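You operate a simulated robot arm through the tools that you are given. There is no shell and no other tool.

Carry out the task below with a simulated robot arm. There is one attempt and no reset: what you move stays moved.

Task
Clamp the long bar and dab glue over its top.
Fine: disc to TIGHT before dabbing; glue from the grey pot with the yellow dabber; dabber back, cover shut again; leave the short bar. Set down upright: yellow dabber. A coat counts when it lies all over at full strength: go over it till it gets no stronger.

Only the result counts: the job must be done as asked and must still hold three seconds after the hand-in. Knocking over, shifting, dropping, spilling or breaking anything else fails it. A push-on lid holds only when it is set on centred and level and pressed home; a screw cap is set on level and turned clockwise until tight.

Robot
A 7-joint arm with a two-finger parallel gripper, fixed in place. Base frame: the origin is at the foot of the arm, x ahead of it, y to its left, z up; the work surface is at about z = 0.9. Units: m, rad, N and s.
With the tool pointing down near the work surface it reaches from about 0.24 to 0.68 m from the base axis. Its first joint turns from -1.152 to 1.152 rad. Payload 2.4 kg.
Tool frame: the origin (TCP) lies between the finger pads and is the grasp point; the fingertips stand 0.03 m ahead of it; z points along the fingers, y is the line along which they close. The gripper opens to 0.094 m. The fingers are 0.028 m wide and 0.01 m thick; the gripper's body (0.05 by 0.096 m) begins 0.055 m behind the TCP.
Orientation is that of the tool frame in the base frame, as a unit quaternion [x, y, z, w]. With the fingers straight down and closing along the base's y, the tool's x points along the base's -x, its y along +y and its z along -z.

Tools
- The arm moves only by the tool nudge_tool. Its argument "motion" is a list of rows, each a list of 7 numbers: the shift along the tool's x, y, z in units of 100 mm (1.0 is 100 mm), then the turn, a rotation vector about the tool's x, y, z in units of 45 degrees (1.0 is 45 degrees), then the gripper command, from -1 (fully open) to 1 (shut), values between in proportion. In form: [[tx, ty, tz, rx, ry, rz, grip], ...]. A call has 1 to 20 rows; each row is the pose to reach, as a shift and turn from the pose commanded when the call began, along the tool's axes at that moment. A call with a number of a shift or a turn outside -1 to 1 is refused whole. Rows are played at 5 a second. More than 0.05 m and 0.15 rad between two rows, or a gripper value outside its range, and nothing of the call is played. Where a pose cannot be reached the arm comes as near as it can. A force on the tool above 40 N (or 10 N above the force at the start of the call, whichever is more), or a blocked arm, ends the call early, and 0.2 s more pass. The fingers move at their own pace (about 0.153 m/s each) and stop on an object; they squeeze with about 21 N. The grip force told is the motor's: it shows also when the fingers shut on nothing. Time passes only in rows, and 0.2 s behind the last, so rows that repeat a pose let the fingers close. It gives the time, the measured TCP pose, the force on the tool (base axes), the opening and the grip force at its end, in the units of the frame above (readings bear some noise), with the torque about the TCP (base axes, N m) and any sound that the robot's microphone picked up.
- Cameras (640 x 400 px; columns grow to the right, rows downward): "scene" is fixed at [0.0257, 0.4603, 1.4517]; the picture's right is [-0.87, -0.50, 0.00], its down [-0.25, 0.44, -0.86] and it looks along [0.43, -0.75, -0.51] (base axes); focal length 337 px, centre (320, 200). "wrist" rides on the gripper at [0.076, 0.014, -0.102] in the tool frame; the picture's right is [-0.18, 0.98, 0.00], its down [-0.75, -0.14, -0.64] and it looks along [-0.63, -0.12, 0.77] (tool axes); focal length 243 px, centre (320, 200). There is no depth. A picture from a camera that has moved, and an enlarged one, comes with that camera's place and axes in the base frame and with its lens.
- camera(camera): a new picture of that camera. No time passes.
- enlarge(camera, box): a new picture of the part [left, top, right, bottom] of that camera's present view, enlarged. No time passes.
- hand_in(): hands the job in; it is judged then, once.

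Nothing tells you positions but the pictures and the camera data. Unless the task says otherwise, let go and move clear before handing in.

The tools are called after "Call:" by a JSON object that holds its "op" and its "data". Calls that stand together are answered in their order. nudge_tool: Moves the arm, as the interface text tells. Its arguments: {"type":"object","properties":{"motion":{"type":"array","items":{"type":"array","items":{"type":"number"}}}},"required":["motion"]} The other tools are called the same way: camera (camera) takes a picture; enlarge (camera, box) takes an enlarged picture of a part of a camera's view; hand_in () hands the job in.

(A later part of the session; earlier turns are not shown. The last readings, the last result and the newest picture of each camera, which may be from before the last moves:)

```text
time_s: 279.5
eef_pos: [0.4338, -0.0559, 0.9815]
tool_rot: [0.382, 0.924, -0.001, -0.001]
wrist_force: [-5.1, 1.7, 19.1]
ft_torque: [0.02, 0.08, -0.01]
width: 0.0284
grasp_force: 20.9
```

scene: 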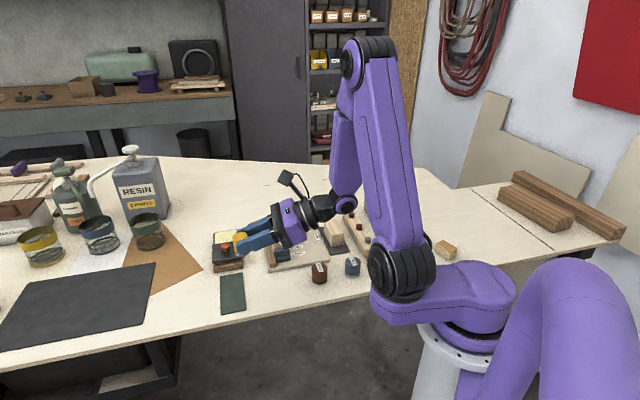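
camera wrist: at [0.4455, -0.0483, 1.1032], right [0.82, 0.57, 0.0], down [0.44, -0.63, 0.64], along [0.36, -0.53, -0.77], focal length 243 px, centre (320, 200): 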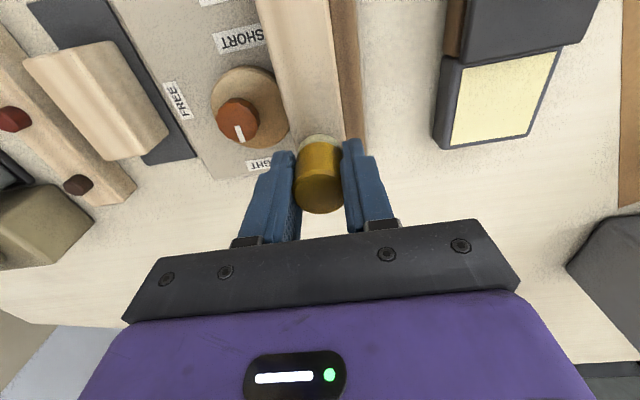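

Call:
{"op": "nudge_tool", "data": {"motion": [[-0.03, 0, -0.055, 0, 0, 0, 1], [-0.06, 0, -0.005, 0, 0, 0, 1], [-0.06, 0, -0.005, 0, 0, 0, 1], [-0.09, 0, -0.05, 0, 0, 0, 1], [-0.12, 0, -0.005, 0, 0, 0, 1], [-0.12, 0, -0.005, 0, 0, 0, 1], [-0.15, 0, -0.05, 0, 0, 0, 1], [-0.18, 0, -0.004, 0, 0, 0, 1], [-0.18, 0, -0.004, 0, 0, 0, 1], [-0.21, 0, -0.05, 0, 0, 0, 1], [-0.24, 0, -0.004, 0, 0, 0, 1], [-0.24, 0, -0.004, 0, 0, 0, 1], [-0.27, 0, -0.05, 0, 0, 0, 1], [-0.3, 0, -0.003, 0, 0, 0, 1], [-0.3, 0, -0.003, 0, 0, 0, 1]]}}

Call:
{"op": "nudge_tool", "data": {"motion": [[-0.04, 0, -0.05, 0, 0, 0, 1], [-0.07, 0, 0, 0, 0, 0, 1], [-0.07, 0, 0, 0, 0, 0, 1], [-0.11, 0, -0.05, 0, 0, 0, 1], [-0.14, 0, 0, 0, 0, 0, 1], [-0.14, 0, 0, 0, 0, 0, 1], [-0.18, 0, -0.05, 0, 0, 0, 1], [-0.21, 0, 0, 0, 0, 0, 1], [-0.21, 0, 0, 0, 0, 0, 1], [-0.25, 0, -0.05, 0, 0, 0, 1], [-0.28, 0, 0, 0, 0, 0, 1], [-0.28, 0, 0, 0, 0, 0, 1], [-0.36, 0, -0.05, 0, 0, 0, 1], [-0.4, 0, 0, 0, 0, 0, 1], [-0.4, 0, 0, 0, 0, 0, 1], [-0.48, 0, -0.05, 0, 0, 0, 1], [-0.54, 0, 0, 0, 0, 0, 1], [-0.54, 0, 0, 0, 0, 0, 1]]}}

Call:
{"op": "nudge_tool", "data": {"motion": [[0, 0, -0.1, 0, 0, 0, 1], [0, 0.2, -0.3, 0, 0, 0, 1], [0, 0.45, -0.48, 0, 0, 0, 1], [0, 0.7, -0.48, 0, 0, 0, 1], [0, 0.9, -0.48, 0, 0, 0, 1], [0, 0.9, -0.48, 0, 0, 0, 1]]}}

Call:
{"op": "enlarge", "data": {"camera": "wrist", "box": [115, 0, 245, 160]}}

Call:
{"op": "enlarge", "data": {"camera": "scene", "box": [272, 216, 304, 246]}}

```text
time_s: 282.7
eef_pos: [0.4565, -0.0757, 0.9823]
tool_rot: [0.382, 0.924, -0.002, -0.001]
wrist_force: [-2.2, 2.2, 9.4]
ft_torque: [0.06, 0.07, 0.0]
width: 0.0285
grasp_force: 21.0
```

```text
time_s: 286.5
eef_pos: [0.4949, -0.1136, 0.9823]
tool_rot: [0.382, 0.924, -0.001, -0.002]
wrist_force: [-3.2, 2.0, 8.9]
ft_torque: [0.1, 0.1, 0.04]
width: 0.0285
grasp_force: 20.8
```

```text
time_s: 287.9
eef_pos: [0.5591, -0.0502, 1.0302]
tool_rot: [0.382, 0.924, -0.002, -0.001]
wrist_force: [0.5, -0.7, -0.2]
ft_torque: [0.03, 0.01, 0.01]
width: 0.0282
grasp_force: 21.0
```

```text
2.50 times, centred on (180, 80) of wrist
camera zoom: at [0.5138, 0.0134, 1.1329], right [0.82, 0.57, 0.0], down [0.44, -0.63, 0.64], along [0.36, -0.53, -0.77], focal length 606 px, centre (670, 500)
```

zoom: 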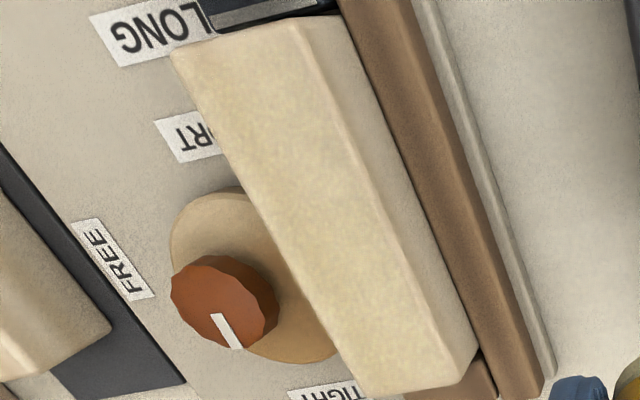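

```text
13.33 times, centred on (288, 231) of scene
camera zoom: at [0.0257, 0.4604, 1.4517], right [-0.87, -0.5, 0.0], down [-0.25, 0.44, -0.86], along [0.43, -0.75, -0.51], focal length 4488 px, centre (747, -213)
```

zoom: 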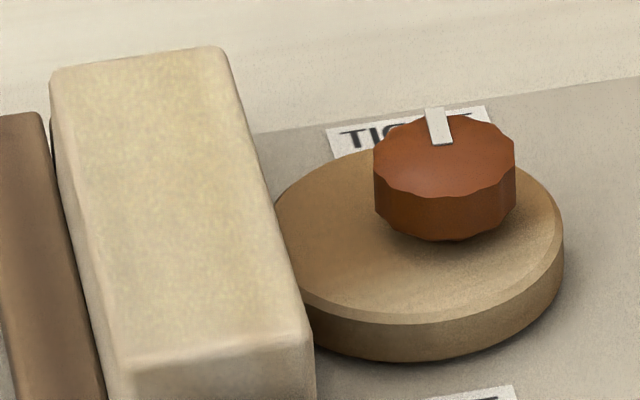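

It's still strengthening, so I'll keep going. Next is the disc-side lane again, with extra dabs at the near end.

Call:
{"op": "nudge_tool", "data": {"motion": [[0, 0.18, 0.1, 0, 0, 0, 1], [0, 0.334, 0.25, 0, 0, 0, 1], [0, 0.334, 0.42, 0, 0, 0, 1], [0, 0.334, 0.58, 0, 0, 0, 1], [0, 0.334, 0.68, 0, 0, 0, 1], [0, 0.334, 0.715, 0, 0, 0, 1], [0, 0.334, 0.724, 0, 0, 0, 1], [0, 0.334, 0.724, 0, 0, 0, 1], [0, 0.334, 0.724, 0, 0, 0, 1], [0, 0.334, 0.724, 0, 0, 0, 1]]}}

Call:
{"op": "nudge_tool", "data": {"motion": [[0, 0, -0.05, 0, 0, 0, 1], [0, 0, -0.18, 0, 0, 0, 1], [0, 0, -0.35, 0, 0, 0, 1], [0, 0, -0.5, 0, 0, 0, 1], [0.1, -0.15, -0.5, 0, 0, 0, 1], [0.22, -0.32, -0.5, 0, 0, 0, 1], [0.35, -0.5, -0.5, 0, 0, 0, 1], [0.47, -0.68, -0.5, 0, 0, 0, 1], [0.59, -0.85, -0.5, 0, 0, 0, 1], [0.73, -1, -0.5, 0, 0, 0, 1], [0.73, -1, -0.5, 0, 0, 0, 1]]}}

Call:
{"op": "nudge_tool", "data": {"motion": [[0.05, -0.17, 0, 0, 0, 0, 1], [0.13, -0.335, 0.08, 0, 0, 0, 1], [0.13, -0.335, 0.18, 0, 0, 0, 1], [0.13, -0.335, 0.25, 0, 0, 0, 1], [0.13, -0.335, 0.258, 0, 0, 0, 1], [0.13, -0.335, 0.258, 0, 0, 0, 1]]}}

```text
time_s: 290.1
eef_pos: [0.5818, -0.0274, 0.9566]
tool_rot: [0.382, 0.924, -0.001, 0.0]
wrist_force: [-2.2, -2.1, 10.9]
ft_torque: [-0.04, -0.04, -0.01]
width: 0.0285
grasp_force: 21.5
```

```text
time_s: 292.5
eef_pos: [0.4588, -0.0463, 1.0076]
tool_rot: [0.382, 0.924, -0.001, -0.001]
wrist_force: [0.5, -0.3, -1.3]
ft_torque: [-0.01, 0.02, 0.02]
width: 0.0285
grasp_force: 20.8
```

```text
time_s: 293.9
eef_pos: [0.4257, -0.0621, 0.9819]
tool_rot: [0.382, 0.924, -0.001, -0.001]
wrist_force: [-4.4, 0.1, 11.8]
ft_torque: [-0.06, 0.07, -0.01]
width: 0.0284
grasp_force: 20.7
```

Call:
{"op": "nudge_tool", "data": {"motion": [[0, 0.02, -0.05, 0, 0, 0, 1], [0, 0.03, 0, 0, 0, 0, 1], [-0.03, 0.02, -0.05, 0, 0, 0, 1], [-0.06, 0.02, 0, 0, 0, 0, 1], [-0.06, 0.02, 0, 0, 0, 0, 1], [-0.09, 0.02, -0.05, 0, 0, 0, 1], [-0.12, 0.02, 0, 0, 0, 0, 1], [-0.12, 0.02, 0, 0, 0, 0, 1], [-0.15, 0.02, -0.05, 0, 0, 0, 1], [-0.18, 0.02, 0, 0, 0, 0, 1], [-0.18, 0.02, 0, 0, 0, 0, 1], [-0.21, 0.02, -0.05, 0, 0, 0, 1], [-0.24, 0.02, 0, 0, 0, 0, 1], [-0.24, 0.02, 0, 0, 0, 0, 1], [-0.27, 0.02, -0.05, 0, 0, 0, 1], [-0.3, 0.02, 0, 0, 0, 0, 1], [-0.3, 0.02, 0, 0, 0, 0, 1], [-0.34, 0.02, -0.05, 0, 0, 0, 1], [-0.37, 0.02, 0, 0, 0, 0, 1], [-0.37, 0.02, 0, 0, 0, 0, 1]]}}

Call:
{"op": "nudge_tool", "data": {"motion": [[-0.04, 0, -0.05, 0, 0, 0, 1], [-0.07, 0, 0, 0, 0, 0, 1], [-0.07, 0, 0, 0, 0, 0, 1], [-0.11, 0, -0.05, 0, 0, 0, 1], [-0.14, 0, 0, 0, 0, 0, 1], [-0.14, 0, 0, 0, 0, 0, 1], [-0.18, 0, -0.05, 0, 0, 0, 1], [-0.21, 0, 0, 0, 0, 0, 1], [-0.21, 0, 0, 0, 0, 0, 1], [-0.25, 0, -0.05, 0, 0, 0, 1], [-0.28, 0, 0, 0, 0, 0, 1], [-0.28, 0, 0, 0, 0, 0, 1], [-0.34, 0, -0.05, 0, 0, 0, 1], [-0.38, 0, 0, 0, 0, 0, 1], [-0.38, 0, 0, 0, 0, 0, 1], [-0.44, 0, -0.05, 0, 0, 0, 1], [-0.49, 0, 0, 0, 0, 0, 1], [-0.49, 0, 0, 0, 0, 0, 1]]}}

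Call:
{"op": "nudge_tool", "data": {"motion": [[0, 0, -0.1, 0, 0, 0, 1], [0, 0.2, -0.3, 0, 0, 0, 1], [0, 0.45, -0.48, 0, 0, 0, 1], [0, 0.7, -0.48, 0, 0, 0, 1], [0, 0.95, -0.48, 0, 0, 0, 1], [0, 1, -0.48, 0, 0, 0, 1], [0, 1, -0.48, 0, 0, 0, 1]]}}

Call:
{"op": "enlarge", "data": {"camera": "wrist", "box": [115, 0, 245, 160]}}

Call:
{"op": "enlarge", "data": {"camera": "scene", "box": [272, 216, 304, 246]}}

```text
time_s: 298.1
eef_pos: [0.4527, -0.0864, 0.9809]
tool_rot: [0.381, 0.924, -0.001, 0.0]
wrist_force: [-3.8, 2.5, 13.6]
ft_torque: [0.04, 0.1, -0.04]
width: 0.0284
grasp_force: 21.5
```

```text
time_s: 301.9
eef_pos: [0.4884, -0.1202, 0.9811]
tool_rot: [0.381, 0.924, -0.002, 0.0]
wrist_force: [-3.1, 2.7, 12.0]
ft_torque: [0.05, 0.1, 0.03]
width: 0.0283
grasp_force: 20.6
```

```text
time_s: 303.5
eef_pos: [0.5604, -0.0496, 1.0292]
tool_rot: [0.382, 0.924, -0.001, -0.001]
wrist_force: [0.2, -0.4, -0.1]
ft_torque: [-0.01, -0.02, 0.0]
width: 0.0282
grasp_force: 20.7
```

```text
2.50 times, centred on (180, 80) of wrist
camera zoom: at [0.5155, 0.0136, 1.132], right [0.82, 0.57, 0.0], down [0.44, -0.63, 0.64], along [0.36, -0.53, -0.77], focal length 606 px, centre (670, 500)
```

zoom: 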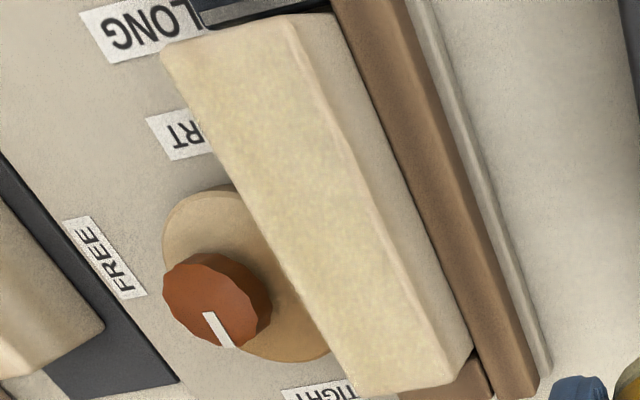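

```text
13.33 times, centred on (288, 231) of scene
camera zoom: at [0.0257, 0.4604, 1.4517], right [-0.87, -0.5, 0.0], down [-0.25, 0.44, -0.86], along [0.43, -0.75, -0.51], focal length 4488 px, centre (747, -213)
```

zoom: 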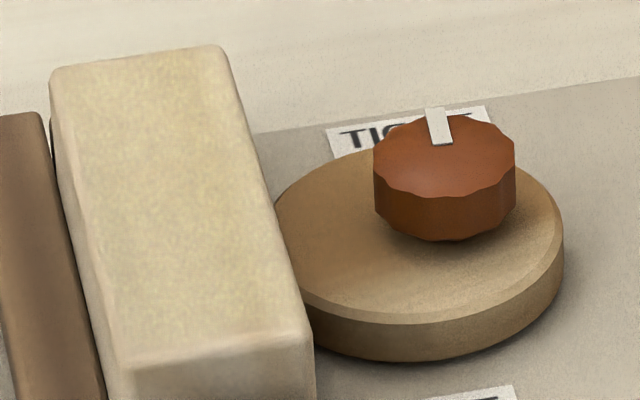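

Still improving. Fence lane again.

Call:
{"op": "nudge_tool", "data": {"motion": [[0, 0.17, 0.1, 0, 0, 0, 1], [0, 0.32, 0.25, 0, 0, 0, 1], [0, 0.32, 0.42, 0, 0, 0, 1], [0, 0.32, 0.58, 0, 0, 0, 1], [0, 0.32, 0.68, 0, 0, 0, 1], [0, 0.32, 0.715, 0, 0, 0, 1], [0, 0.32, 0.724, 0, 0, 0, 1], [0, 0.32, 0.724, 0, 0, 0, 1], [0, 0.32, 0.724, 0, 0, 0, 1], [0, 0.32, 0.724, 0, 0, 0, 1]]}}

Call:
{"op": "nudge_tool", "data": {"motion": [[0, 0, -0.05, 0, 0, 0, 1], [0, 0, -0.18, 0, 0, 0, 1], [0, 0, -0.35, 0, 0, 0, 1], [0, 0, -0.5, 0, 0, 0, 1], [0.1, -0.15, -0.5, 0, 0, 0, 1], [0.22, -0.32, -0.5, 0, 0, 0, 1], [0.35, -0.5, -0.5, 0, 0, 0, 1], [0.47, -0.68, -0.5, 0, 0, 0, 1], [0.59, -0.85, -0.5, 0, 0, 0, 1], [0.73, -1, -0.5, 0, 0, 0, 1], [0.73, -1, -0.5, 0, 0, 0, 1]]}}

Call:
{"op": "nudge_tool", "data": {"motion": [[0.05, -0.08, 0, 0, 0, 0, 1], [0.13, -0.16, 0.08, 0, 0, 0, 1], [0.13, -0.16, 0.18, 0, 0, 0, 1], [0.13, -0.16, 0.25, 0, 0, 0, 1], [0.13, -0.16, 0.258, 0, 0, 0, 1], [0.13, -0.16, 0.258, 0, 0, 0, 1]]}}

```text
time_s: 305.7
eef_pos: [0.5812, -0.0279, 0.9572]
tool_rot: [0.382, 0.924, -0.001, 0.0]
wrist_force: [-2.4, -1.7, 11.4]
ft_torque: [-0.04, 0.02, 0.0]
width: 0.0282
grasp_force: 21.1
```

```text
time_s: 308.1
eef_pos: [0.46, -0.0447, 1.006]
tool_rot: [0.382, 0.924, -0.001, -0.001]
wrist_force: [-0.3, -0.2, -0.6]
ft_torque: [-0.02, 0.02, 0.01]
width: 0.0285
grasp_force: 20.8
```

```text
time_s: 309.5
eef_pos: [0.4397, -0.0491, 0.9814]
tool_rot: [0.382, 0.924, 0.0, -0.001]
wrist_force: [-2.5, 0.8, 14.5]
ft_torque: [-0.08, 0.06, -0.02]
width: 0.0283
grasp_force: 21.0
```

Call:
{"op": "nudge_tool", "data": {"motion": [[0, -0.01, -0.05, 0, 0, 0, 1], [0, -0.01, 0, 0, 0, 0, 1], [-0.03, 0, -0.05, 0, 0, 0, 1], [-0.06, 0, 0, 0, 0, 0, 1], [-0.06, 0, 0, 0, 0, 0, 1], [-0.09, 0, -0.05, 0, 0, 0, 1], [-0.12, 0, 0, 0, 0, 0, 1], [-0.12, 0, 0, 0, 0, 0, 1], [-0.15, 0, -0.05, 0, 0, 0, 1], [-0.18, 0, 0, 0, 0, 0, 1], [-0.18, 0, 0, 0, 0, 0, 1], [-0.21, 0, -0.05, 0, 0, 0, 1], [-0.24, 0, 0, 0, 0, 0, 1], [-0.24, 0, 0, 0, 0, 0, 1], [-0.27, 0, -0.05, 0, 0, 0, 1], [-0.3, 0, 0, 0, 0, 0, 1], [-0.3, 0, 0, 0, 0, 0, 1], [-0.34, 0, -0.05, 0, 0, 0, 1], [-0.37, 0, 0, 0, 0, 0, 1], [-0.37, 0, 0, 0, 0, 0, 1]]}}

Call:
{"op": "nudge_tool", "data": {"motion": [[-0.04, 0, -0.05, 0, 0, 0, 1], [-0.07, 0, 0, 0, 0, 0, 1], [-0.07, 0, 0, 0, 0, 0, 1], [-0.11, 0, -0.05, 0, 0, 0, 1], [-0.14, 0, 0, 0, 0, 0, 1], [-0.14, 0, 0, 0, 0, 0, 1], [-0.18, 0, -0.05, 0, 0, 0, 1], [-0.21, 0, 0, 0, 0, 0, 1], [-0.21, 0, 0, 0, 0, 0, 1], [-0.25, 0, -0.05, 0, 0, 0, 1], [-0.28, 0, 0, 0, 0, 0, 1], [-0.28, 0, 0, 0, 0, 0, 1], [-0.34, 0, -0.05, 0, 0, 0, 1], [-0.38, 0, 0, 0, 0, 0, 1], [-0.38, 0, 0, 0, 0, 0, 1], [-0.44, 0, -0.05, 0, 0, 0, 1], [-0.49, 0, 0, 0, 0, 0, 1], [-0.49, 0, 0, 0, 0, 0, 1]]}}

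Call:
{"op": "nudge_tool", "data": {"motion": [[0, 0, -0.1, 0, 0, 0, 1], [0, 0.2, -0.3, 0, 0, 0, 1], [0, 0.45, -0.48, 0, 0, 0, 1], [0, 0.7, -0.48, 0, 0, 0, 1], [0, 0.84, -0.48, 0, 0, 0, 1], [0, 0.84, -0.48, 0, 0, 0, 1]]}}

Call:
{"op": "enlarge", "data": {"camera": "wrist", "box": [115, 0, 245, 160]}}

Call:
{"op": "enlarge", "data": {"camera": "scene", "box": [272, 216, 304, 246]}}

```text
time_s: 313.7
eef_pos: [0.4652, -0.0743, 0.9815]
tool_rot: [0.382, 0.924, -0.002, -0.002]
wrist_force: [-2.5, 1.5, 7.6]
ft_torque: [0.0, 0.09, 0.0]
width: 0.0284
grasp_force: 21.0
```

```text
time_s: 317.5
eef_pos: [0.5012, -0.1085, 0.9808]
tool_rot: [0.382, 0.924, -0.002, 0.0]
wrist_force: [-2.4, 1.1, 5.6]
ft_torque: [-0.02, 0.11, -0.02]
width: 0.0282
grasp_force: 21.0
```

```text
time_s: 318.9
eef_pos: [0.5589, -0.0486, 1.0278]
tool_rot: [0.382, 0.924, 0.0, -0.002]
wrist_force: [1.2, 0.6, 1.0]
ft_torque: [0.01, 0.03, -0.01]
width: 0.0285
grasp_force: 21.2
```

```text
2.50 times, centred on (180, 80) of wrist
camera zoom: at [0.5149, 0.0147, 1.1317], right [0.82, 0.57, 0.0], down [0.44, -0.63, 0.64], along [0.36, -0.53, -0.77], focal length 606 px, centre (670, 500)
```

zoom: 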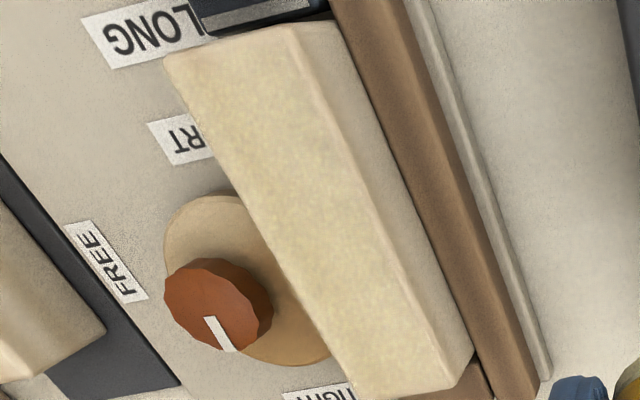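

```text
13.33 times, centred on (288, 231) of scene
camera zoom: at [0.0257, 0.4604, 1.4517], right [-0.87, -0.5, 0.0], down [-0.25, 0.44, -0.86], along [0.43, -0.75, -0.51], focal length 4488 px, centre (747, -213)
```

zoom: 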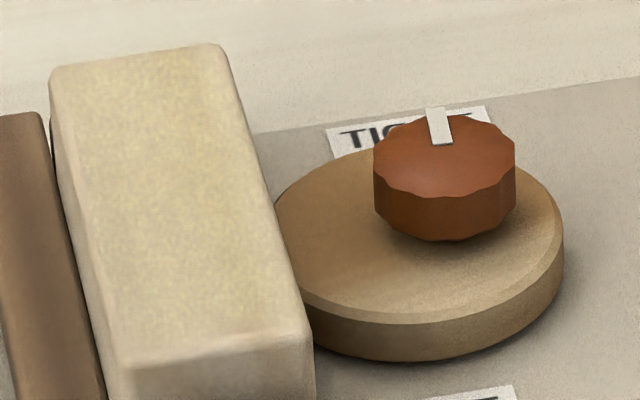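

The coat is good, but the bar's far edge seems to have crept slightly in the picture. I'll compare with the earlier view of the clamp.

Call:
{"op": "enlarge", "data": {"camera": "scene", "box": [255, 210, 315, 265]}}

Call:
{"op": "enlarge", "data": {"camera": "wrist", "box": [40, 0, 280, 180]}}

```text
7.27 times, centred on (285, 238) of scene
camera zoom: at [0.0257, 0.4604, 1.4517], right [-0.87, -0.5, 0.0], down [-0.25, 0.44, -0.86], along [0.43, -0.75, -0.51], focal length 2448 px, centre (574, -73)
```

zoom: 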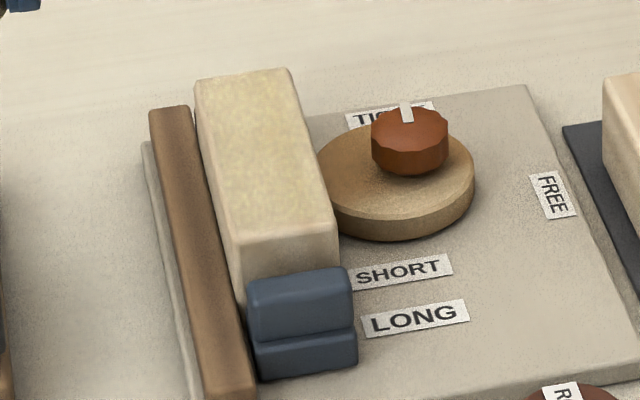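

```text
2.22 times, centred on (160, 90) of wrist
camera zoom: at [0.5149, 0.0147, 1.1317], right [0.82, 0.57, 0.0], down [0.44, -0.63, 0.64], along [0.36, -0.53, -0.77], focal length 539 px, centre (676, 444)
```

zoom: 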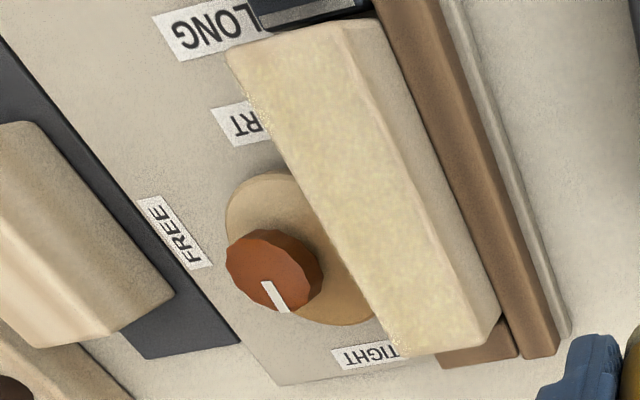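

The bar appears to have crept about 3 mm along the fence toward its end stop, and it is still flush. I'll continue with lighter dabs, starting with a centre pass, and compare again.

Call:
{"op": "nudge_tool", "data": {"motion": [[0, 0.17, 0.1, 0, 0, 0, 1], [0, 0.324, 0.25, 0, 0, 0, 1], [0, 0.324, 0.42, 0, 0, 0, 1], [0, 0.324, 0.58, 0, 0, 0, 1], [0, 0.324, 0.68, 0, 0, 0, 1], [0, 0.324, 0.71, 0, 0, 0, 1], [0, 0.324, 0.718, 0, 0, 0, 1], [0, 0.324, 0.718, 0, 0, 0, 1], [0, 0.324, 0.718, 0, 0, 0, 1]]}}

Call:
{"op": "nudge_tool", "data": {"motion": [[0, 0, 0.003, 0, 0, 0, 1], [0, 0, 0.003, 0, 0, 0, 1], [0, 0, -0.05, 0, 0, 0, 1], [0, 0, -0.18, 0, 0, 0, 1], [0, 0, -0.35, 0, 0, 0, 1], [0, 0, -0.5, 0, 0, 0, 1], [0.1, -0.15, -0.5, 0, 0, 0, 1], [0.22, -0.32, -0.5, 0, 0, 0, 1], [0.35, -0.5, -0.5, 0, 0, 0, 1], [0.47, -0.68, -0.5, 0, 0, 0, 1], [0.59, -0.85, -0.5, 0, 0, 0, 1], [0.73, -1, -0.5, 0, 0, 0, 1], [0.73, -1, -0.5, 0, 0, 0, 1]]}}

Call:
{"op": "nudge_tool", "data": {"motion": [[0.05, -0.14, 0, 0, 0, 0, 1], [0.1, -0.25, 0.08, 0, 0, 0, 1], [0.1, -0.25, 0.18, 0, 0, 0, 1], [0.1, -0.25, 0.25, 0, 0, 0, 1], [0.1, -0.25, 0.255, 0, 0, 0, 1], [0.1, -0.25, 0.255, 0, 0, 0, 1]]}}

```text
time_s: 320.9
eef_pos: [0.5823, -0.0267, 0.9566]
tool_rot: [0.382, 0.924, 0.0, -0.001]
wrist_force: [0.1, 0.6, 0.7]
ft_torque: [-0.01, -0.02, 0.02]
width: 0.0284
grasp_force: 20.9
```

```text
time_s: 323.7
eef_pos: [0.4587, -0.0469, 1.008]
tool_rot: [0.382, 0.924, 0.0, -0.002]
wrist_force: [0.0, 0.1, 0.0]
ft_torque: [-0.01, -0.01, 0.01]
width: 0.0285
grasp_force: 20.7
```

```text
time_s: 325.1
eef_pos: [0.4352, -0.057, 0.9818]
tool_rot: [0.382, 0.924, -0.001, 0.0]
wrist_force: [-0.4, -0.3, 4.6]
ft_torque: [0.0, 0.0, -0.03]
width: 0.0281
grasp_force: 21.2
```

Call:
{"op": "nudge_tool", "data": {"motion": [[0, 0, 0.003, 0, 0, 0, 1], [0, 0, 0.003, 0, 0, 0, 1], [-0.03, 0, -0.05, 0, 0, 0, 1], [-0.06, 0, 0.002, 0, 0, 0, 1], [-0.06, 0, 0.002, 0, 0, 0, 1], [-0.09, 0, -0.05, 0, 0, 0, 1], [-0.12, 0, 0.002, 0, 0, 0, 1], [-0.12, 0, 0.002, 0, 0, 0, 1], [-0.15, 0, -0.05, 0, 0, 0, 1], [-0.18, 0, 0.002, 0, 0, 0, 1], [-0.18, 0, 0.002, 0, 0, 0, 1], [-0.21, 0, -0.05, 0, 0, 0, 1], [-0.24, 0, 0.002, 0, 0, 0, 1], [-0.24, 0, 0.002, 0, 0, 0, 1], [-0.27, 0, -0.05, 0, 0, 0, 1], [-0.3, 0, 0.002, 0, 0, 0, 1], [-0.3, 0, 0.002, 0, 0, 0, 1], [-0.34, 0, -0.05, 0, 0, 0, 1], [-0.37, 0, 0.002, 0, 0, 0, 1], [-0.37, 0, 0.002, 0, 0, 0, 1]]}}

Call:
{"op": "nudge_tool", "data": {"motion": [[-0.04, 0, -0.05, 0, 0, 0, 1], [-0.07, 0, 0, 0, 0, 0, 1], [-0.07, 0, 0, 0, 0, 0, 1], [-0.11, 0, -0.05, 0, 0, 0, 1], [-0.14, 0, 0, 0, 0, 0, 1], [-0.14, 0, 0, 0, 0, 0, 1], [-0.18, 0, -0.05, 0, 0, 0, 1], [-0.21, 0, 0, 0, 0, 0, 1], [-0.21, 0, 0, 0, 0, 0, 1], [-0.25, 0, -0.05, 0, 0, 0, 1], [-0.28, 0, 0, 0, 0, 0, 1], [-0.28, 0, 0, 0, 0, 0, 1], [-0.34, 0, -0.05, 0, 0, 0, 1], [-0.38, 0, 0, 0, 0, 0, 1], [-0.38, 0, 0, 0, 0, 0, 1], [-0.44, 0, -0.05, 0, 0, 0, 1], [-0.47, 0, 0, 0, 0, 0, 1], [-0.47, 0, 0, 0, 0, 0, 1]]}}

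Call:
{"op": "nudge_tool", "data": {"motion": [[0, 0, -0.1, 0, 0, 0, 1], [0, 0.2, -0.3, 0, 0, 0, 1], [0, 0.45, -0.48, 0, 0, 0, 1], [0, 0.7, -0.48, 0, 0, 0, 1], [0, 0.93, -0.48, 0, 0, 0, 1], [0, 0.93, -0.48, 0, 0, 0, 1]]}}

Call:
{"op": "enlarge", "data": {"camera": "wrist", "box": [115, 0, 245, 160]}}

Call:
{"op": "enlarge", "data": {"camera": "scene", "box": [272, 216, 304, 246]}}

```text
time_s: 329.3
eef_pos: [0.4624, -0.0832, 0.9817]
tool_rot: [0.382, 0.924, -0.002, -0.002]
wrist_force: [0.6, 0.4, 0.4]
ft_torque: [-0.01, -0.01, 0.01]
width: 0.0283
grasp_force: 20.6
```

```text
time_s: 333.1
eef_pos: [0.4944, -0.1157, 0.9816]
tool_rot: [0.382, 0.924, -0.002, -0.002]
wrist_force: [-1.5, 1.4, 3.5]
ft_torque: [0.03, 0.02, 0.03]
width: 0.0284
grasp_force: 20.5
```

```text
time_s: 334.5
eef_pos: [0.562, -0.0496, 1.0296]
tool_rot: [0.382, 0.924, -0.001, -0.002]
wrist_force: [0.4, -0.3, 0.1]
ft_torque: [0.01, -0.04, 0.0]
width: 0.0282
grasp_force: 21.6
```

```text
2.50 times, centred on (180, 80) of wrist
camera zoom: at [0.5167, 0.0132, 1.1327], right [0.82, 0.57, 0.0], down [0.44, -0.63, 0.64], along [0.36, -0.53, -0.77], focal length 606 px, centre (670, 500)
```

zoom: 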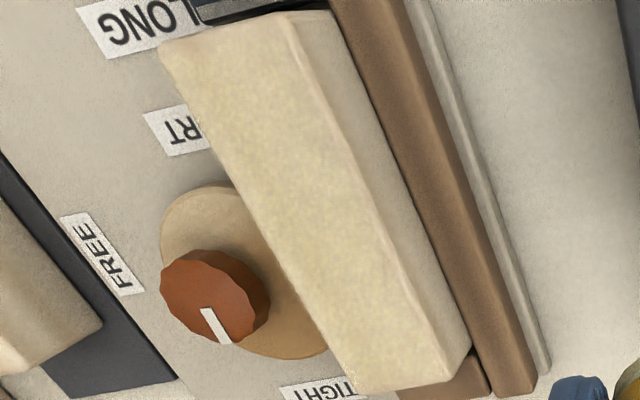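

```text
13.33 times, centred on (288, 231) of scene
camera zoom: at [0.0257, 0.4604, 1.4517], right [-0.87, -0.5, 0.0], down [-0.25, 0.44, -0.86], along [0.43, -0.75, -0.51], focal length 4488 px, centre (747, -213)
```

zoom: 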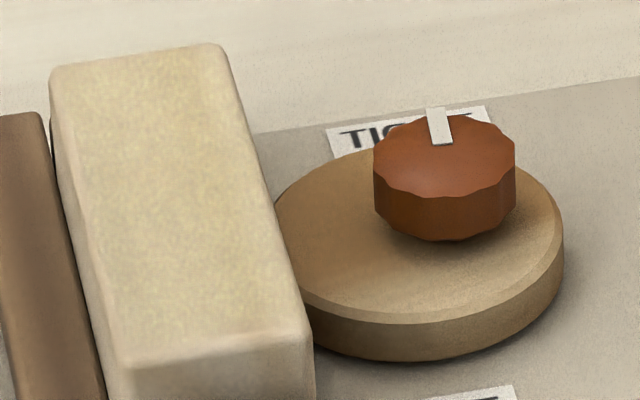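

The centre barely changed, so it looks close to saturation there. The near-end strip is paler, so I'll reload and dab a small grid over that end.

Call:
{"op": "nudge_tool", "data": {"motion": [[0.02, 0.17, 0.1, 0, 0, 0, 1], [0.02, 0.309, 0.25, 0, 0, 0, 1], [0.02, 0.309, 0.42, 0, 0, 0, 1], [0.02, 0.309, 0.58, 0, 0, 0, 1], [0.02, 0.309, 0.68, 0, 0, 0, 1], [0.02, 0.309, 0.715, 0, 0, 0, 1], [0.02, 0.309, 0.725, 0, 0, 0, 1], [0.02, 0.309, 0.728, 0, 0, 0, 1], [0.02, 0.309, 0.728, 0, 0, 0, 1]]}}

Call:
{"op": "nudge_tool", "data": {"motion": [[0, 0, 0, 0, 0, 0, 1], [0, 0, -0.05, 0, 0, 0, 1], [0, 0, -0.18, 0, 0, 0, 1], [0, 0, -0.35, 0, 0, 0, 1], [0, 0, -0.5, 0, 0, 0, 1], [0.1, -0.15, -0.5, 0, 0, 0, 1], [0.22, -0.32, -0.5, 0, 0, 0, 1], [0.35, -0.5, -0.5, 0, 0, 0, 1], [0.47, -0.68, -0.5, 0, 0, 0, 1], [0.59, -0.85, -0.5, 0, 0, 0, 1], [0.73, -1, -0.5, 0, 0, 0, 1], [0.73, -1, -0.5, 0, 0, 0, 1]]}}

Call:
{"op": "nudge_tool", "data": {"motion": [[0.05, -0.08, 0, 0, 0, 0, 1], [0.1, -0.14, 0.08, 0, 0, 0, 1], [0.1, -0.14, 0.18, 0, 0, 0, 1], [0.1, -0.14, 0.25, 0, 0, 0, 1], [0.1, -0.14, 0.258, 0, 0, 0, 1], [0.1, -0.14, 0.258, 0, 0, 0, 1]]}}

```text
time_s: 336.5
eef_pos: [0.5796, -0.0275, 0.9563]
tool_rot: [0.382, 0.924, -0.001, 0.0]
wrist_force: [-3.1, 0.6, 10.6]
ft_torque: [0.03, 0.06, -0.01]
width: 0.0287
grasp_force: 21.2
```

```text
time_s: 339.1
eef_pos: [0.4585, -0.047, 1.0063]
tool_rot: [0.382, 0.924, -0.002, -0.002]
wrist_force: [0.2, -0.5, -0.6]
ft_torque: [-0.01, -0.04, 0.04]
width: 0.0285
grasp_force: 21.1
```

```text
time_s: 340.5
eef_pos: [0.4411, -0.0506, 0.9804]
tool_rot: [0.382, 0.924, -0.002, 0.0]
wrist_force: [-4.5, 1.2, 15.2]
ft_torque: [-0.09, 0.1, -0.01]
width: 0.0284
grasp_force: 21.3
```

Call:
{"op": "nudge_tool", "data": {"motion": [[0, -0.04, -0.05, 0, 0, 0, 1], [0.01, -0.08, -0.002, 0, 0, 0, 1], [0.01, -0.08, -0.002, 0, 0, 0, 1], [0.01, -0.12, -0.05, 0, 0, 0, 1], [0.01, -0.17, -0.002, 0, 0, 0, 1], [0.01, -0.17, -0.002, 0, 0, 0, 1], [-0.02, -0.17, -0.05, 0, 0, 0, 1], [-0.06, -0.17, -0.002, 0, 0, 0, 1], [-0.06, -0.17, -0.002, 0, 0, 0, 1], [-0.06, -0.12, -0.05, 0, 0, 0, 1], [-0.06, -0.08, -0.002, 0, 0, 0, 1], [-0.06, -0.08, -0.002, 0, 0, 0, 1], [-0.06, -0.04, -0.05, 0, 0, 0, 1], [-0.06, 0.01, -0.002, 0, 0, 0, 1], [-0.06, 0.01, -0.002, 0, 0, 0, 1], [-0.03, 0.01, -0.05, 0, 0, 0, 1], [0.01, 0.01, -0.002, 0, 0, 0, 1], [0.01, 0.01, -0.002, 0, 0, 0, 1]]}}

Call:
{"op": "nudge_tool", "data": {"motion": [[-0.01, -0.04, -0.05, 0, 0, 0, 1], [0, -0.09, 0, 0, 0, 0, 1], [0, -0.09, 0, 0, 0, 0, 1], [0, -0.13, -0.05, 0, 0, 0, 1], [0, -0.18, 0, 0, 0, 0, 1], [0, -0.18, 0, 0, 0, 0, 1], [-0.06, -0.18, -0.05, 0, 0, 0, 1], [-0.12, -0.18, 0, 0, 0, 0, 1], [-0.12, -0.18, 0, 0, 0, 0, 1], [-0.12, -0.13, -0.05, 0, 0, 0, 1], [-0.12, -0.09, 0, 0, 0, 0, 1], [-0.12, -0.09, 0, 0, 0, 0, 1], [-0.12, -0.05, -0.05, 0, 0, 0, 1], [-0.12, 0, 0, 0, 0, 0, 1], [-0.12, 0, 0, 0, 0, 0, 1], [-0.12, 0, -0.1, 0, 0, 0, 1]]}}

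Call:
{"op": "nudge_tool", "data": {"motion": [[-0.15, 0.2, -0.2, 0, 0, 0, 1], [-0.4, 0.4, -0.38, 0, 0, 0, 1], [-0.6, 0.6, -0.38, 0, 0, 0, 1], [-0.72, 0.83, -0.38, 0, 0, 0, 1], [-0.72, 0.83, -0.38, 0, 0, 0, 1]]}}

Call:
{"op": "enlarge", "data": {"camera": "wrist", "box": [115, 0, 245, 160]}}

Call:
{"op": "enlarge", "data": {"camera": "scene", "box": [272, 216, 304, 246]}}

```text
time_s: 344.3
eef_pos: [0.4417, -0.0474, 0.982]
tool_rot: [0.382, 0.924, -0.002, -0.001]
wrist_force: [-1.1, -0.7, 5.6]
ft_torque: [-0.07, 0.03, -0.01]
width: 0.0283
grasp_force: 20.8
```

```text
time_s: 347.7
eef_pos: [0.4504, -0.0555, 0.9913]
tool_rot: [0.382, 0.924, -0.001, -0.002]
wrist_force: [-0.2, 0.4, 0.1]
ft_torque: [0.0, 0.02, 0.01]
width: 0.0288
grasp_force: 21.1
```

```text
time_s: 348.9
eef_pos: [0.5583, -0.0487, 1.0278]
tool_rot: [0.381, 0.924, 0.0, -0.002]
wrist_force: [0.7, -1.2, -1.0]
ft_torque: [0.02, 0.0, -0.01]
width: 0.0282
grasp_force: 20.4
```

```text
2.50 times, centred on (180, 80) of wrist
camera zoom: at [0.515, 0.0149, 1.132], right [0.82, 0.57, 0.0], down [0.44, -0.63, 0.64], along [0.36, -0.53, -0.77], focal length 606 px, centre (670, 500)
```

zoom: 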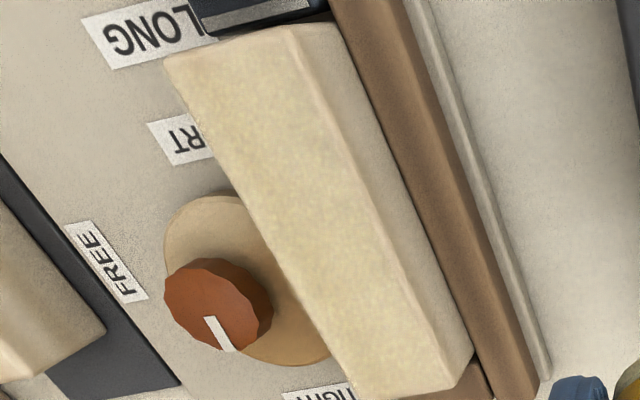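

```text
13.33 times, centred on (288, 231) of scene
camera zoom: at [0.0257, 0.4603, 1.4517], right [-0.87, -0.5, 0.0], down [-0.25, 0.44, -0.86], along [0.43, -0.75, -0.51], focal length 4488 px, centre (747, -213)
```

zoom: 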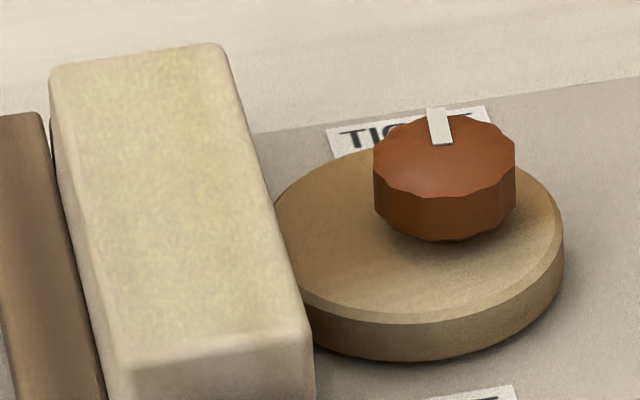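

The coat looks uniform. To test whether it's saturated, I'll reload and dab one central spot several times, then see whether that patch stands out.

Call:
{"op": "nudge_tool", "data": {"motion": [[0, 0.17, 0.1, 0, 0, 0, 1], [0, 0.33, 0.25, 0, 0, 0, 1], [0, 0.33, 0.42, 0, 0, 0, 1], [0, 0.33, 0.58, 0, 0, 0, 1], [0, 0.33, 0.68, 0, 0, 0, 1], [0, 0.33, 0.71, 0, 0, 0, 1], [0, 0.33, 0.718, 0, 0, 0, 1], [0, 0.33, 0.718, 0, 0, 0, 1]]}}

Call:
{"op": "nudge_tool", "data": {"motion": [[0, 0, 0.003, 0, 0, 0, 1], [0, 0, 0.003, 0, 0, 0, 1], [0, 0, -0.05, 0, 0, 0, 1], [0, 0, -0.18, 0, 0, 0, 1], [0, 0, -0.35, 0, 0, 0, 1], [0, 0, -0.5, 0, 0, 0, 1], [0.06, -0.15, -0.5, 0, 0, 0, 1], [0.12, -0.32, -0.5, 0, 0, 0, 1], [0.19, -0.5, -0.5, 0, 0, 0, 1], [0.25, -0.68, -0.5, 0, 0, 0, 1], [0.32, -0.85, -0.5, 0, 0, 0, 1], [0.38, -1, -0.5, 0, 0, 0, 1], [0.38, -1, -0.5, 0, 0, 0, 1]]}}

Call:
{"op": "nudge_tool", "data": {"motion": [[0, -0.13, 0, 0, 0, 0, 1], [0, -0.25, 0.08, 0, 0, 0, 1], [0, -0.25, 0.18, 0, 0, 0, 1], [0, -0.25, 0.25, 0, 0, 0, 1], [0, -0.25, 0.258, 0, 0, 0, 1], [0, -0.25, 0.258, 0, 0, 0, 1]]}}

```text
time_s: 350.7
eef_pos: [0.5827, -0.025, 0.9565]
tool_rot: [0.382, 0.924, 0.0, -0.002]
wrist_force: [-0.9, -0.1, -0.9]
ft_torque: [0.0, -0.01, -0.02]
width: 0.0283
grasp_force: 21.6
```

```text
time_s: 353.5
eef_pos: [0.4851, -0.0693, 1.0073]
tool_rot: [0.382, 0.924, -0.001, -0.002]
wrist_force: [0.5, -0.3, -0.3]
ft_torque: [0.0, 0.03, -0.01]
width: 0.0287
grasp_force: 20.8
```

```text
time_s: 354.9
eef_pos: [0.4671, -0.087, 0.981]
tool_rot: [0.382, 0.924, -0.001, -0.002]
wrist_force: [0.5, -0.1, -0.4]
ft_torque: [-0.03, -0.02, 0.01]
width: 0.0283
grasp_force: 20.7
```

Call:
{"op": "nudge_tool", "data": {"motion": [[0, 0, 0.007, 0, 0, 0, 1], [0, 0, 0.012, 0, 0, 0, 1], [0, 0, 0.012, 0, 0, 0, 1]]}}

Call:
{"op": "nudge_tool", "data": {"motion": [[0, 0, -0.05, 0, 0, 0, 1], [0, 0, 0, 0, 0, 0, 1], [0, 0, 0, 0, 0, 0, 1], [0, 0, -0.05, 0, 0, 0, 1], [0, 0, 0, 0, 0, 0, 1], [0, 0, 0, 0, 0, 0, 1], [0, 0, -0.05, 0, 0, 0, 1], [0, 0, 0, 0, 0, 0, 1], [0, 0, 0, 0, 0, 0, 1], [0, 0, -0.05, 0, 0, 0, 1], [0, 0, 0, 0, 0, 0, 1], [0, 0, 0, 0, 0, 0, 1], [0, 0, -0.05, 0, 0, 0, 1], [0, 0, 0, 0, 0, 0, 1], [0, 0, 0, 0, 0, 0, 1], [0, 0, -0.05, 0, 0, 0, 1], [0, 0, 0, 0, 0, 0, 1], [0, 0, 0, 0, 0, 0, 1]]}}

Call:
{"op": "nudge_tool", "data": {"motion": [[0, 0, -0.1, 0, 0, 0, 1], [-0.1, 0.2, -0.3, 0, 0, 0, 1], [-0.25, 0.45, -0.48, 0, 0, 0, 1], [-0.38, 0.7, -0.48, 0, 0, 0, 1], [-0.38, 0.92, -0.48, 0, 0, 0, 1], [-0.38, 0.92, -0.48, 0, 0, 0, 1]]}}

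Call:
{"op": "enlarge", "data": {"camera": "wrist", "box": [115, 0, 245, 160]}}

Call:
{"op": "enlarge", "data": {"camera": "scene", "box": [272, 216, 304, 246]}}

```text
time_s: 355.7
eef_pos: [0.4687, -0.0876, 0.9815]
tool_rot: [0.382, 0.924, -0.001, -0.001]
wrist_force: [-3.0, 0.4, 15.1]
ft_torque: [0.0, 0.08, 0.01]
width: 0.0283
grasp_force: 21.0
```

```text
time_s: 359.5
eef_pos: [0.4674, -0.0872, 0.9812]
tool_rot: [0.383, 0.924, -0.001, 0.0]
wrist_force: [-3.5, 0.0, 19.2]
ft_torque: [-0.04, 0.1, 0.03]
width: 0.0284
grasp_force: 21.3
```

```text
time_s: 360.9
eef_pos: [0.5586, -0.0467, 1.0276]
tool_rot: [0.382, 0.924, -0.001, -0.001]
wrist_force: [-0.2, -0.6, 0.5]
ft_torque: [-0.07, -0.02, 0.0]
width: 0.0284
grasp_force: 21.3
```

```text
2.50 times, centred on (180, 80) of wrist
camera zoom: at [0.5154, 0.0163, 1.1318], right [0.82, 0.57, 0.0], down [0.44, -0.63, 0.64], along [0.36, -0.53, -0.77], focal length 606 px, centre (670, 500)
```

zoom: 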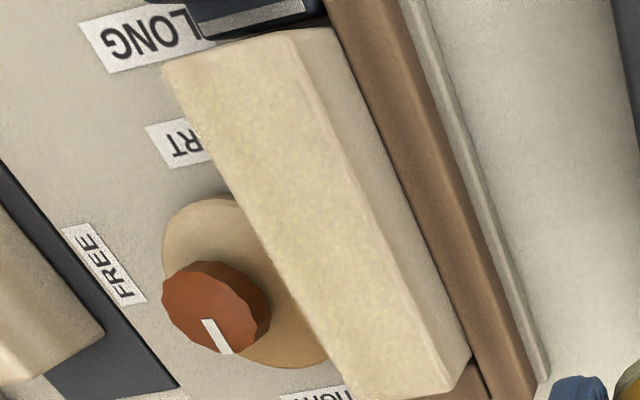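

```text
13.33 times, centred on (288, 231) of scene
camera zoom: at [0.0257, 0.4604, 1.4517], right [-0.87, -0.5, 0.0], down [-0.25, 0.44, -0.86], along [0.43, -0.75, -0.51], focal length 4488 px, centre (747, -213)
```

zoom: 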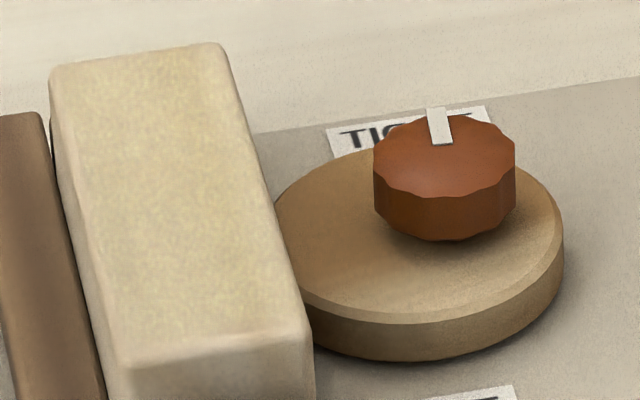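

Call:
{"op": "enlarge", "data": {"camera": "wrist", "box": [140, 0, 190, 50]}}

Call:
{"op": "enlarge", "data": {"camera": "scene", "box": [275, 232, 300, 252]}}

Call:
{"op": "enlarge", "data": {"camera": "wrist", "box": [180, 80, 250, 165]}}

```text
8.00 times, centred on (165, 25) of wrist
camera zoom: at [0.5154, 0.0163, 1.1318], right [0.82, 0.57, 0.0], down [0.44, -0.63, 0.64], along [0.36, -0.53, -0.77], focal length 1941 px, centre (1560, 1600)
```

zoom: 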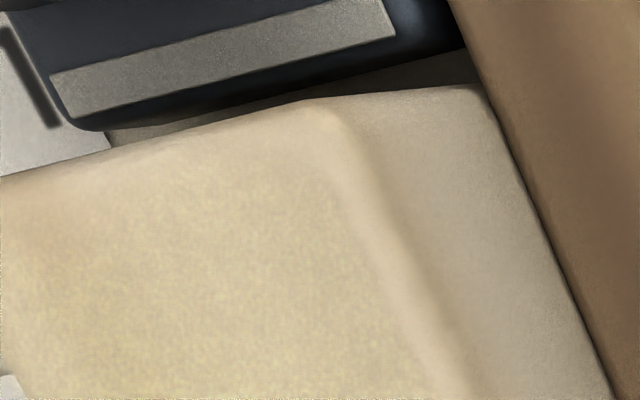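

```text
16.00 times, centred on (288, 242) of scene
camera zoom: at [0.0257, 0.4604, 1.4517], right [-0.87, -0.5, 0.0], down [-0.25, 0.44, -0.86], along [0.43, -0.75, -0.51], focal length 5386 px, centre (840, -472)
```

zoom: 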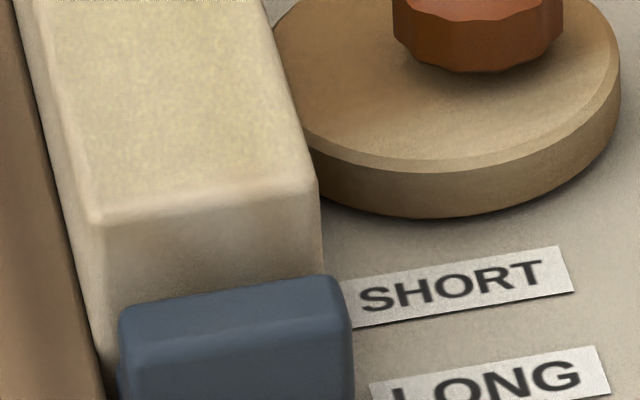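

```text
4.71 times, centred on (215, 122) of wrist
camera zoom: at [0.5154, 0.0163, 1.1318], right [0.82, 0.57, 0.0], down [0.44, -0.63, 0.64], along [0.36, -0.53, -0.77], focal length 1142 px, centre (814, 565)
```

zoom: 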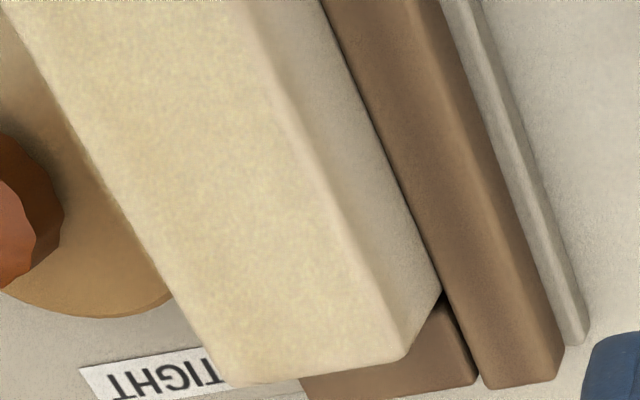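

The coat is even right up to the edges. I'll do one more full set of lanes with confirmed dips, to be sure it's at full strength.

Call:
{"op": "nudge_tool", "data": {"motion": [[-0.026, 0.17, 0.1, 0, 0, 0, 1], [-0.026, 0.312, 0.25, 0, 0, 0, 1], [-0.026, 0.312, 0.42, 0, 0, 0, 1], [-0.026, 0.312, 0.58, 0, 0, 0, 1], [-0.026, 0.312, 0.68, 0, 0, 0, 1], [-0.026, 0.312, 0.715, 0, 0, 0, 1], [-0.026, 0.312, 0.727, 0, 0, 0, 1], [-0.026, 0.312, 0.727, 0, 0, 0, 1], [-0.026, 0.312, 0.727, 0, 0, 0, 1]]}}

Call:
{"op": "nudge_tool", "data": {"motion": [[0, 0, 0, 0, 0, 0, 1], [0, 0, -0.05, 0, 0, 0, 1], [0, 0, -0.18, 0, 0, 0, 1], [0, 0, -0.35, 0, 0, 0, 1], [0, 0, -0.5, 0, 0, 0, 1], [0.1, -0.15, -0.5, 0, 0, 0, 1], [0.22, -0.32, -0.5, 0, 0, 0, 1], [0.35, -0.5, -0.5, 0, 0, 0, 1], [0.47, -0.68, -0.5, 0, 0, 0, 1], [0.59, -0.85, -0.5, 0, 0, 0, 1], [0.73, -1, -0.5, 0, 0, 0, 1], [0.73, -1, -0.5, 0, 0, 0, 1]]}}

Call:
{"op": "nudge_tool", "data": {"motion": [[0.05, -0.08, 0, 0, 0, 0, 1], [0.1, -0.16, 0.08, 0, 0, 0, 1], [0.1, -0.16, 0.18, 0, 0, 0, 1], [0.1, -0.16, 0.25, 0, 0, 0, 1], [0.1, -0.16, 0.256, 0, 0, 0, 1], [0.1, -0.16, 0.256, 0, 0, 0, 1]]}}

```text
time_s: 362.9
eef_pos: [0.5826, -0.028, 0.9557]
tool_rot: [0.382, 0.924, 0.0, 0.0]
wrist_force: [-3.3, 1.0, 18.1]
ft_torque: [0.05, 0.11, 0.0]
width: 0.0283
grasp_force: 21.1
```

```text
time_s: 365.5
eef_pos: [0.461, -0.0478, 1.0054]
tool_rot: [0.381, 0.924, 0.0, -0.002]
wrist_force: [0.0, 0.4, -0.6]
ft_torque: [-0.01, -0.04, -0.01]
width: 0.0282
grasp_force: 21.3
```

```text
time_s: 366.9
eef_pos: [0.4432, -0.0525, 0.9797]
tool_rot: [0.382, 0.924, -0.001, -0.001]
wrist_force: [-3.8, 0.5, 15.5]
ft_torque: [-0.03, 0.11, 0.0]
width: 0.0285
grasp_force: 21.0
```

Call:
{"op": "nudge_tool", "data": {"motion": [[-0.04, 0, -0.05, 0, 0, 0, 1], [-0.08, 0, -0.003, 0, 0, 0, 1], [-0.08, 0, -0.003, 0, 0, 0, 1], [-0.12, 0, -0.05, 0, 0, 0, 1], [-0.16, 0, -0.003, 0, 0, 0, 1], [-0.16, 0, -0.003, 0, 0, 0, 1], [-0.2, 0, -0.05, 0, 0, 0, 1], [-0.24, 0, -0.003, 0, 0, 0, 1], [-0.24, 0, -0.003, 0, 0, 0, 1], [-0.28, 0, -0.05, 0, 0, 0, 1], [-0.32, 0, -0.003, 0, 0, 0, 1], [-0.32, 0, -0.003, 0, 0, 0, 1], [-0.36, 0, -0.05, 0, 0, 0, 1], [-0.4, 0, -0.003, 0, 0, 0, 1], [-0.4, 0, -0.003, 0, 0, 0, 1]]}}

Call:
{"op": "nudge_tool", "data": {"motion": [[-0.04, 0, -0.05, 0, 0, 0, 1], [-0.08, 0, 0, 0, 0, 0, 1], [-0.08, 0, 0, 0, 0, 0, 1], [-0.12, 0, -0.05, 0, 0, 0, 1], [-0.16, 0, 0, 0, 0, 0, 1], [-0.16, 0, 0, 0, 0, 0, 1], [-0.2, 0, -0.05, 0, 0, 0, 1], [-0.24, 0, 0, 0, 0, 0, 1], [-0.24, 0, 0, 0, 0, 0, 1], [-0.28, 0, -0.05, 0, 0, 0, 1], [-0.32, 0, 0, 0, 0, 0, 1], [-0.32, 0, 0, 0, 0, 0, 1], [-0.36, 0, -0.05, 0, 0, 0, 1], [-0.4, 0, 0, 0, 0, 0, 1], [-0.4, 0, 0, 0, 0, 0, 1], [-0.43, 0, -0.05, 0, 0, 0, 1], [-0.46, 0, 0, 0, 0, 0, 1], [-0.46, 0, 0, 0, 0, 0, 1]]}}

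Call:
{"op": "nudge_tool", "data": {"motion": [[0, 0, -0.1, 0, 0, 0, 1], [0, 0.2, -0.3, 0, 0, 0, 1], [0, 0.45, -0.48, 0, 0, 0, 1], [0, 0.7, -0.48, 0, 0, 0, 1], [0, 0.85, -0.48, 0, 0, 0, 1], [0, 0.85, -0.48, 0, 0, 0, 1]]}}

Call:
{"op": "enlarge", "data": {"camera": "wrist", "box": [115, 0, 245, 160]}}

Call:
{"op": "enlarge", "data": {"camera": "scene", "box": [272, 216, 304, 246]}}

```text
time_s: 370.1
eef_pos: [0.4708, -0.0815, 0.9799]
tool_rot: [0.381, 0.925, -0.002, -0.002]
wrist_force: [-1.0, -0.1, 4.7]
ft_torque: [0.01, 0.05, 0.0]
width: 0.0282
grasp_force: 20.9
```

```text
time_s: 373.9
eef_pos: [0.5032, -0.112, 0.9811]
tool_rot: [0.381, 0.925, -0.001, -0.001]
wrist_force: [-1.9, 1.8, 7.1]
ft_torque: [0.03, 0.09, -0.01]
width: 0.0281
grasp_force: 20.7
```

```text
time_s: 375.3
eef_pos: [0.565, -0.051, 1.0275]
tool_rot: [0.382, 0.924, -0.001, -0.002]
wrist_force: [0.4, -0.3, -0.3]
ft_torque: [-0.03, 0.03, -0.05]
width: 0.0283
grasp_force: 21.3
```

```text
2.50 times, centred on (180, 80) of wrist
camera zoom: at [0.5195, 0.0119, 1.132], right [0.82, 0.57, 0.0], down [0.44, -0.63, 0.64], along [0.36, -0.53, -0.77], focal length 606 px, centre (670, 500)
```

zoom: 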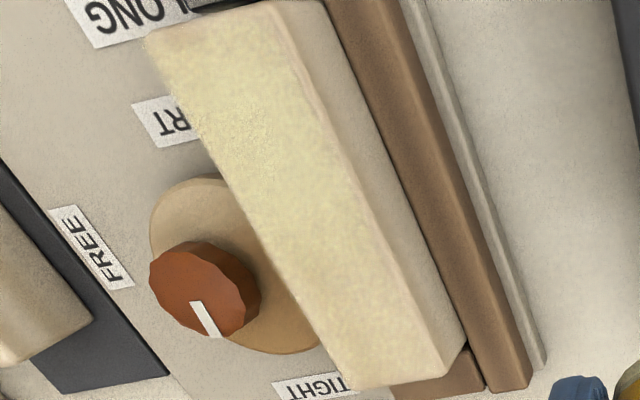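

```text
13.33 times, centred on (288, 231) of scene
camera zoom: at [0.0257, 0.4604, 1.4517], right [-0.87, -0.5, 0.0], down [-0.25, 0.44, -0.86], along [0.43, -0.75, -0.51], focal length 4488 px, centre (747, -213)
```

zoom: 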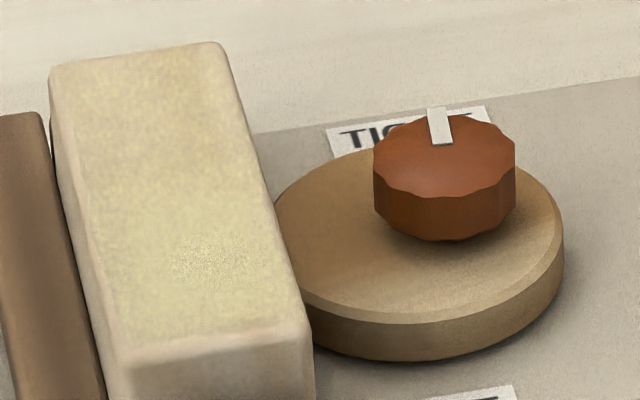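

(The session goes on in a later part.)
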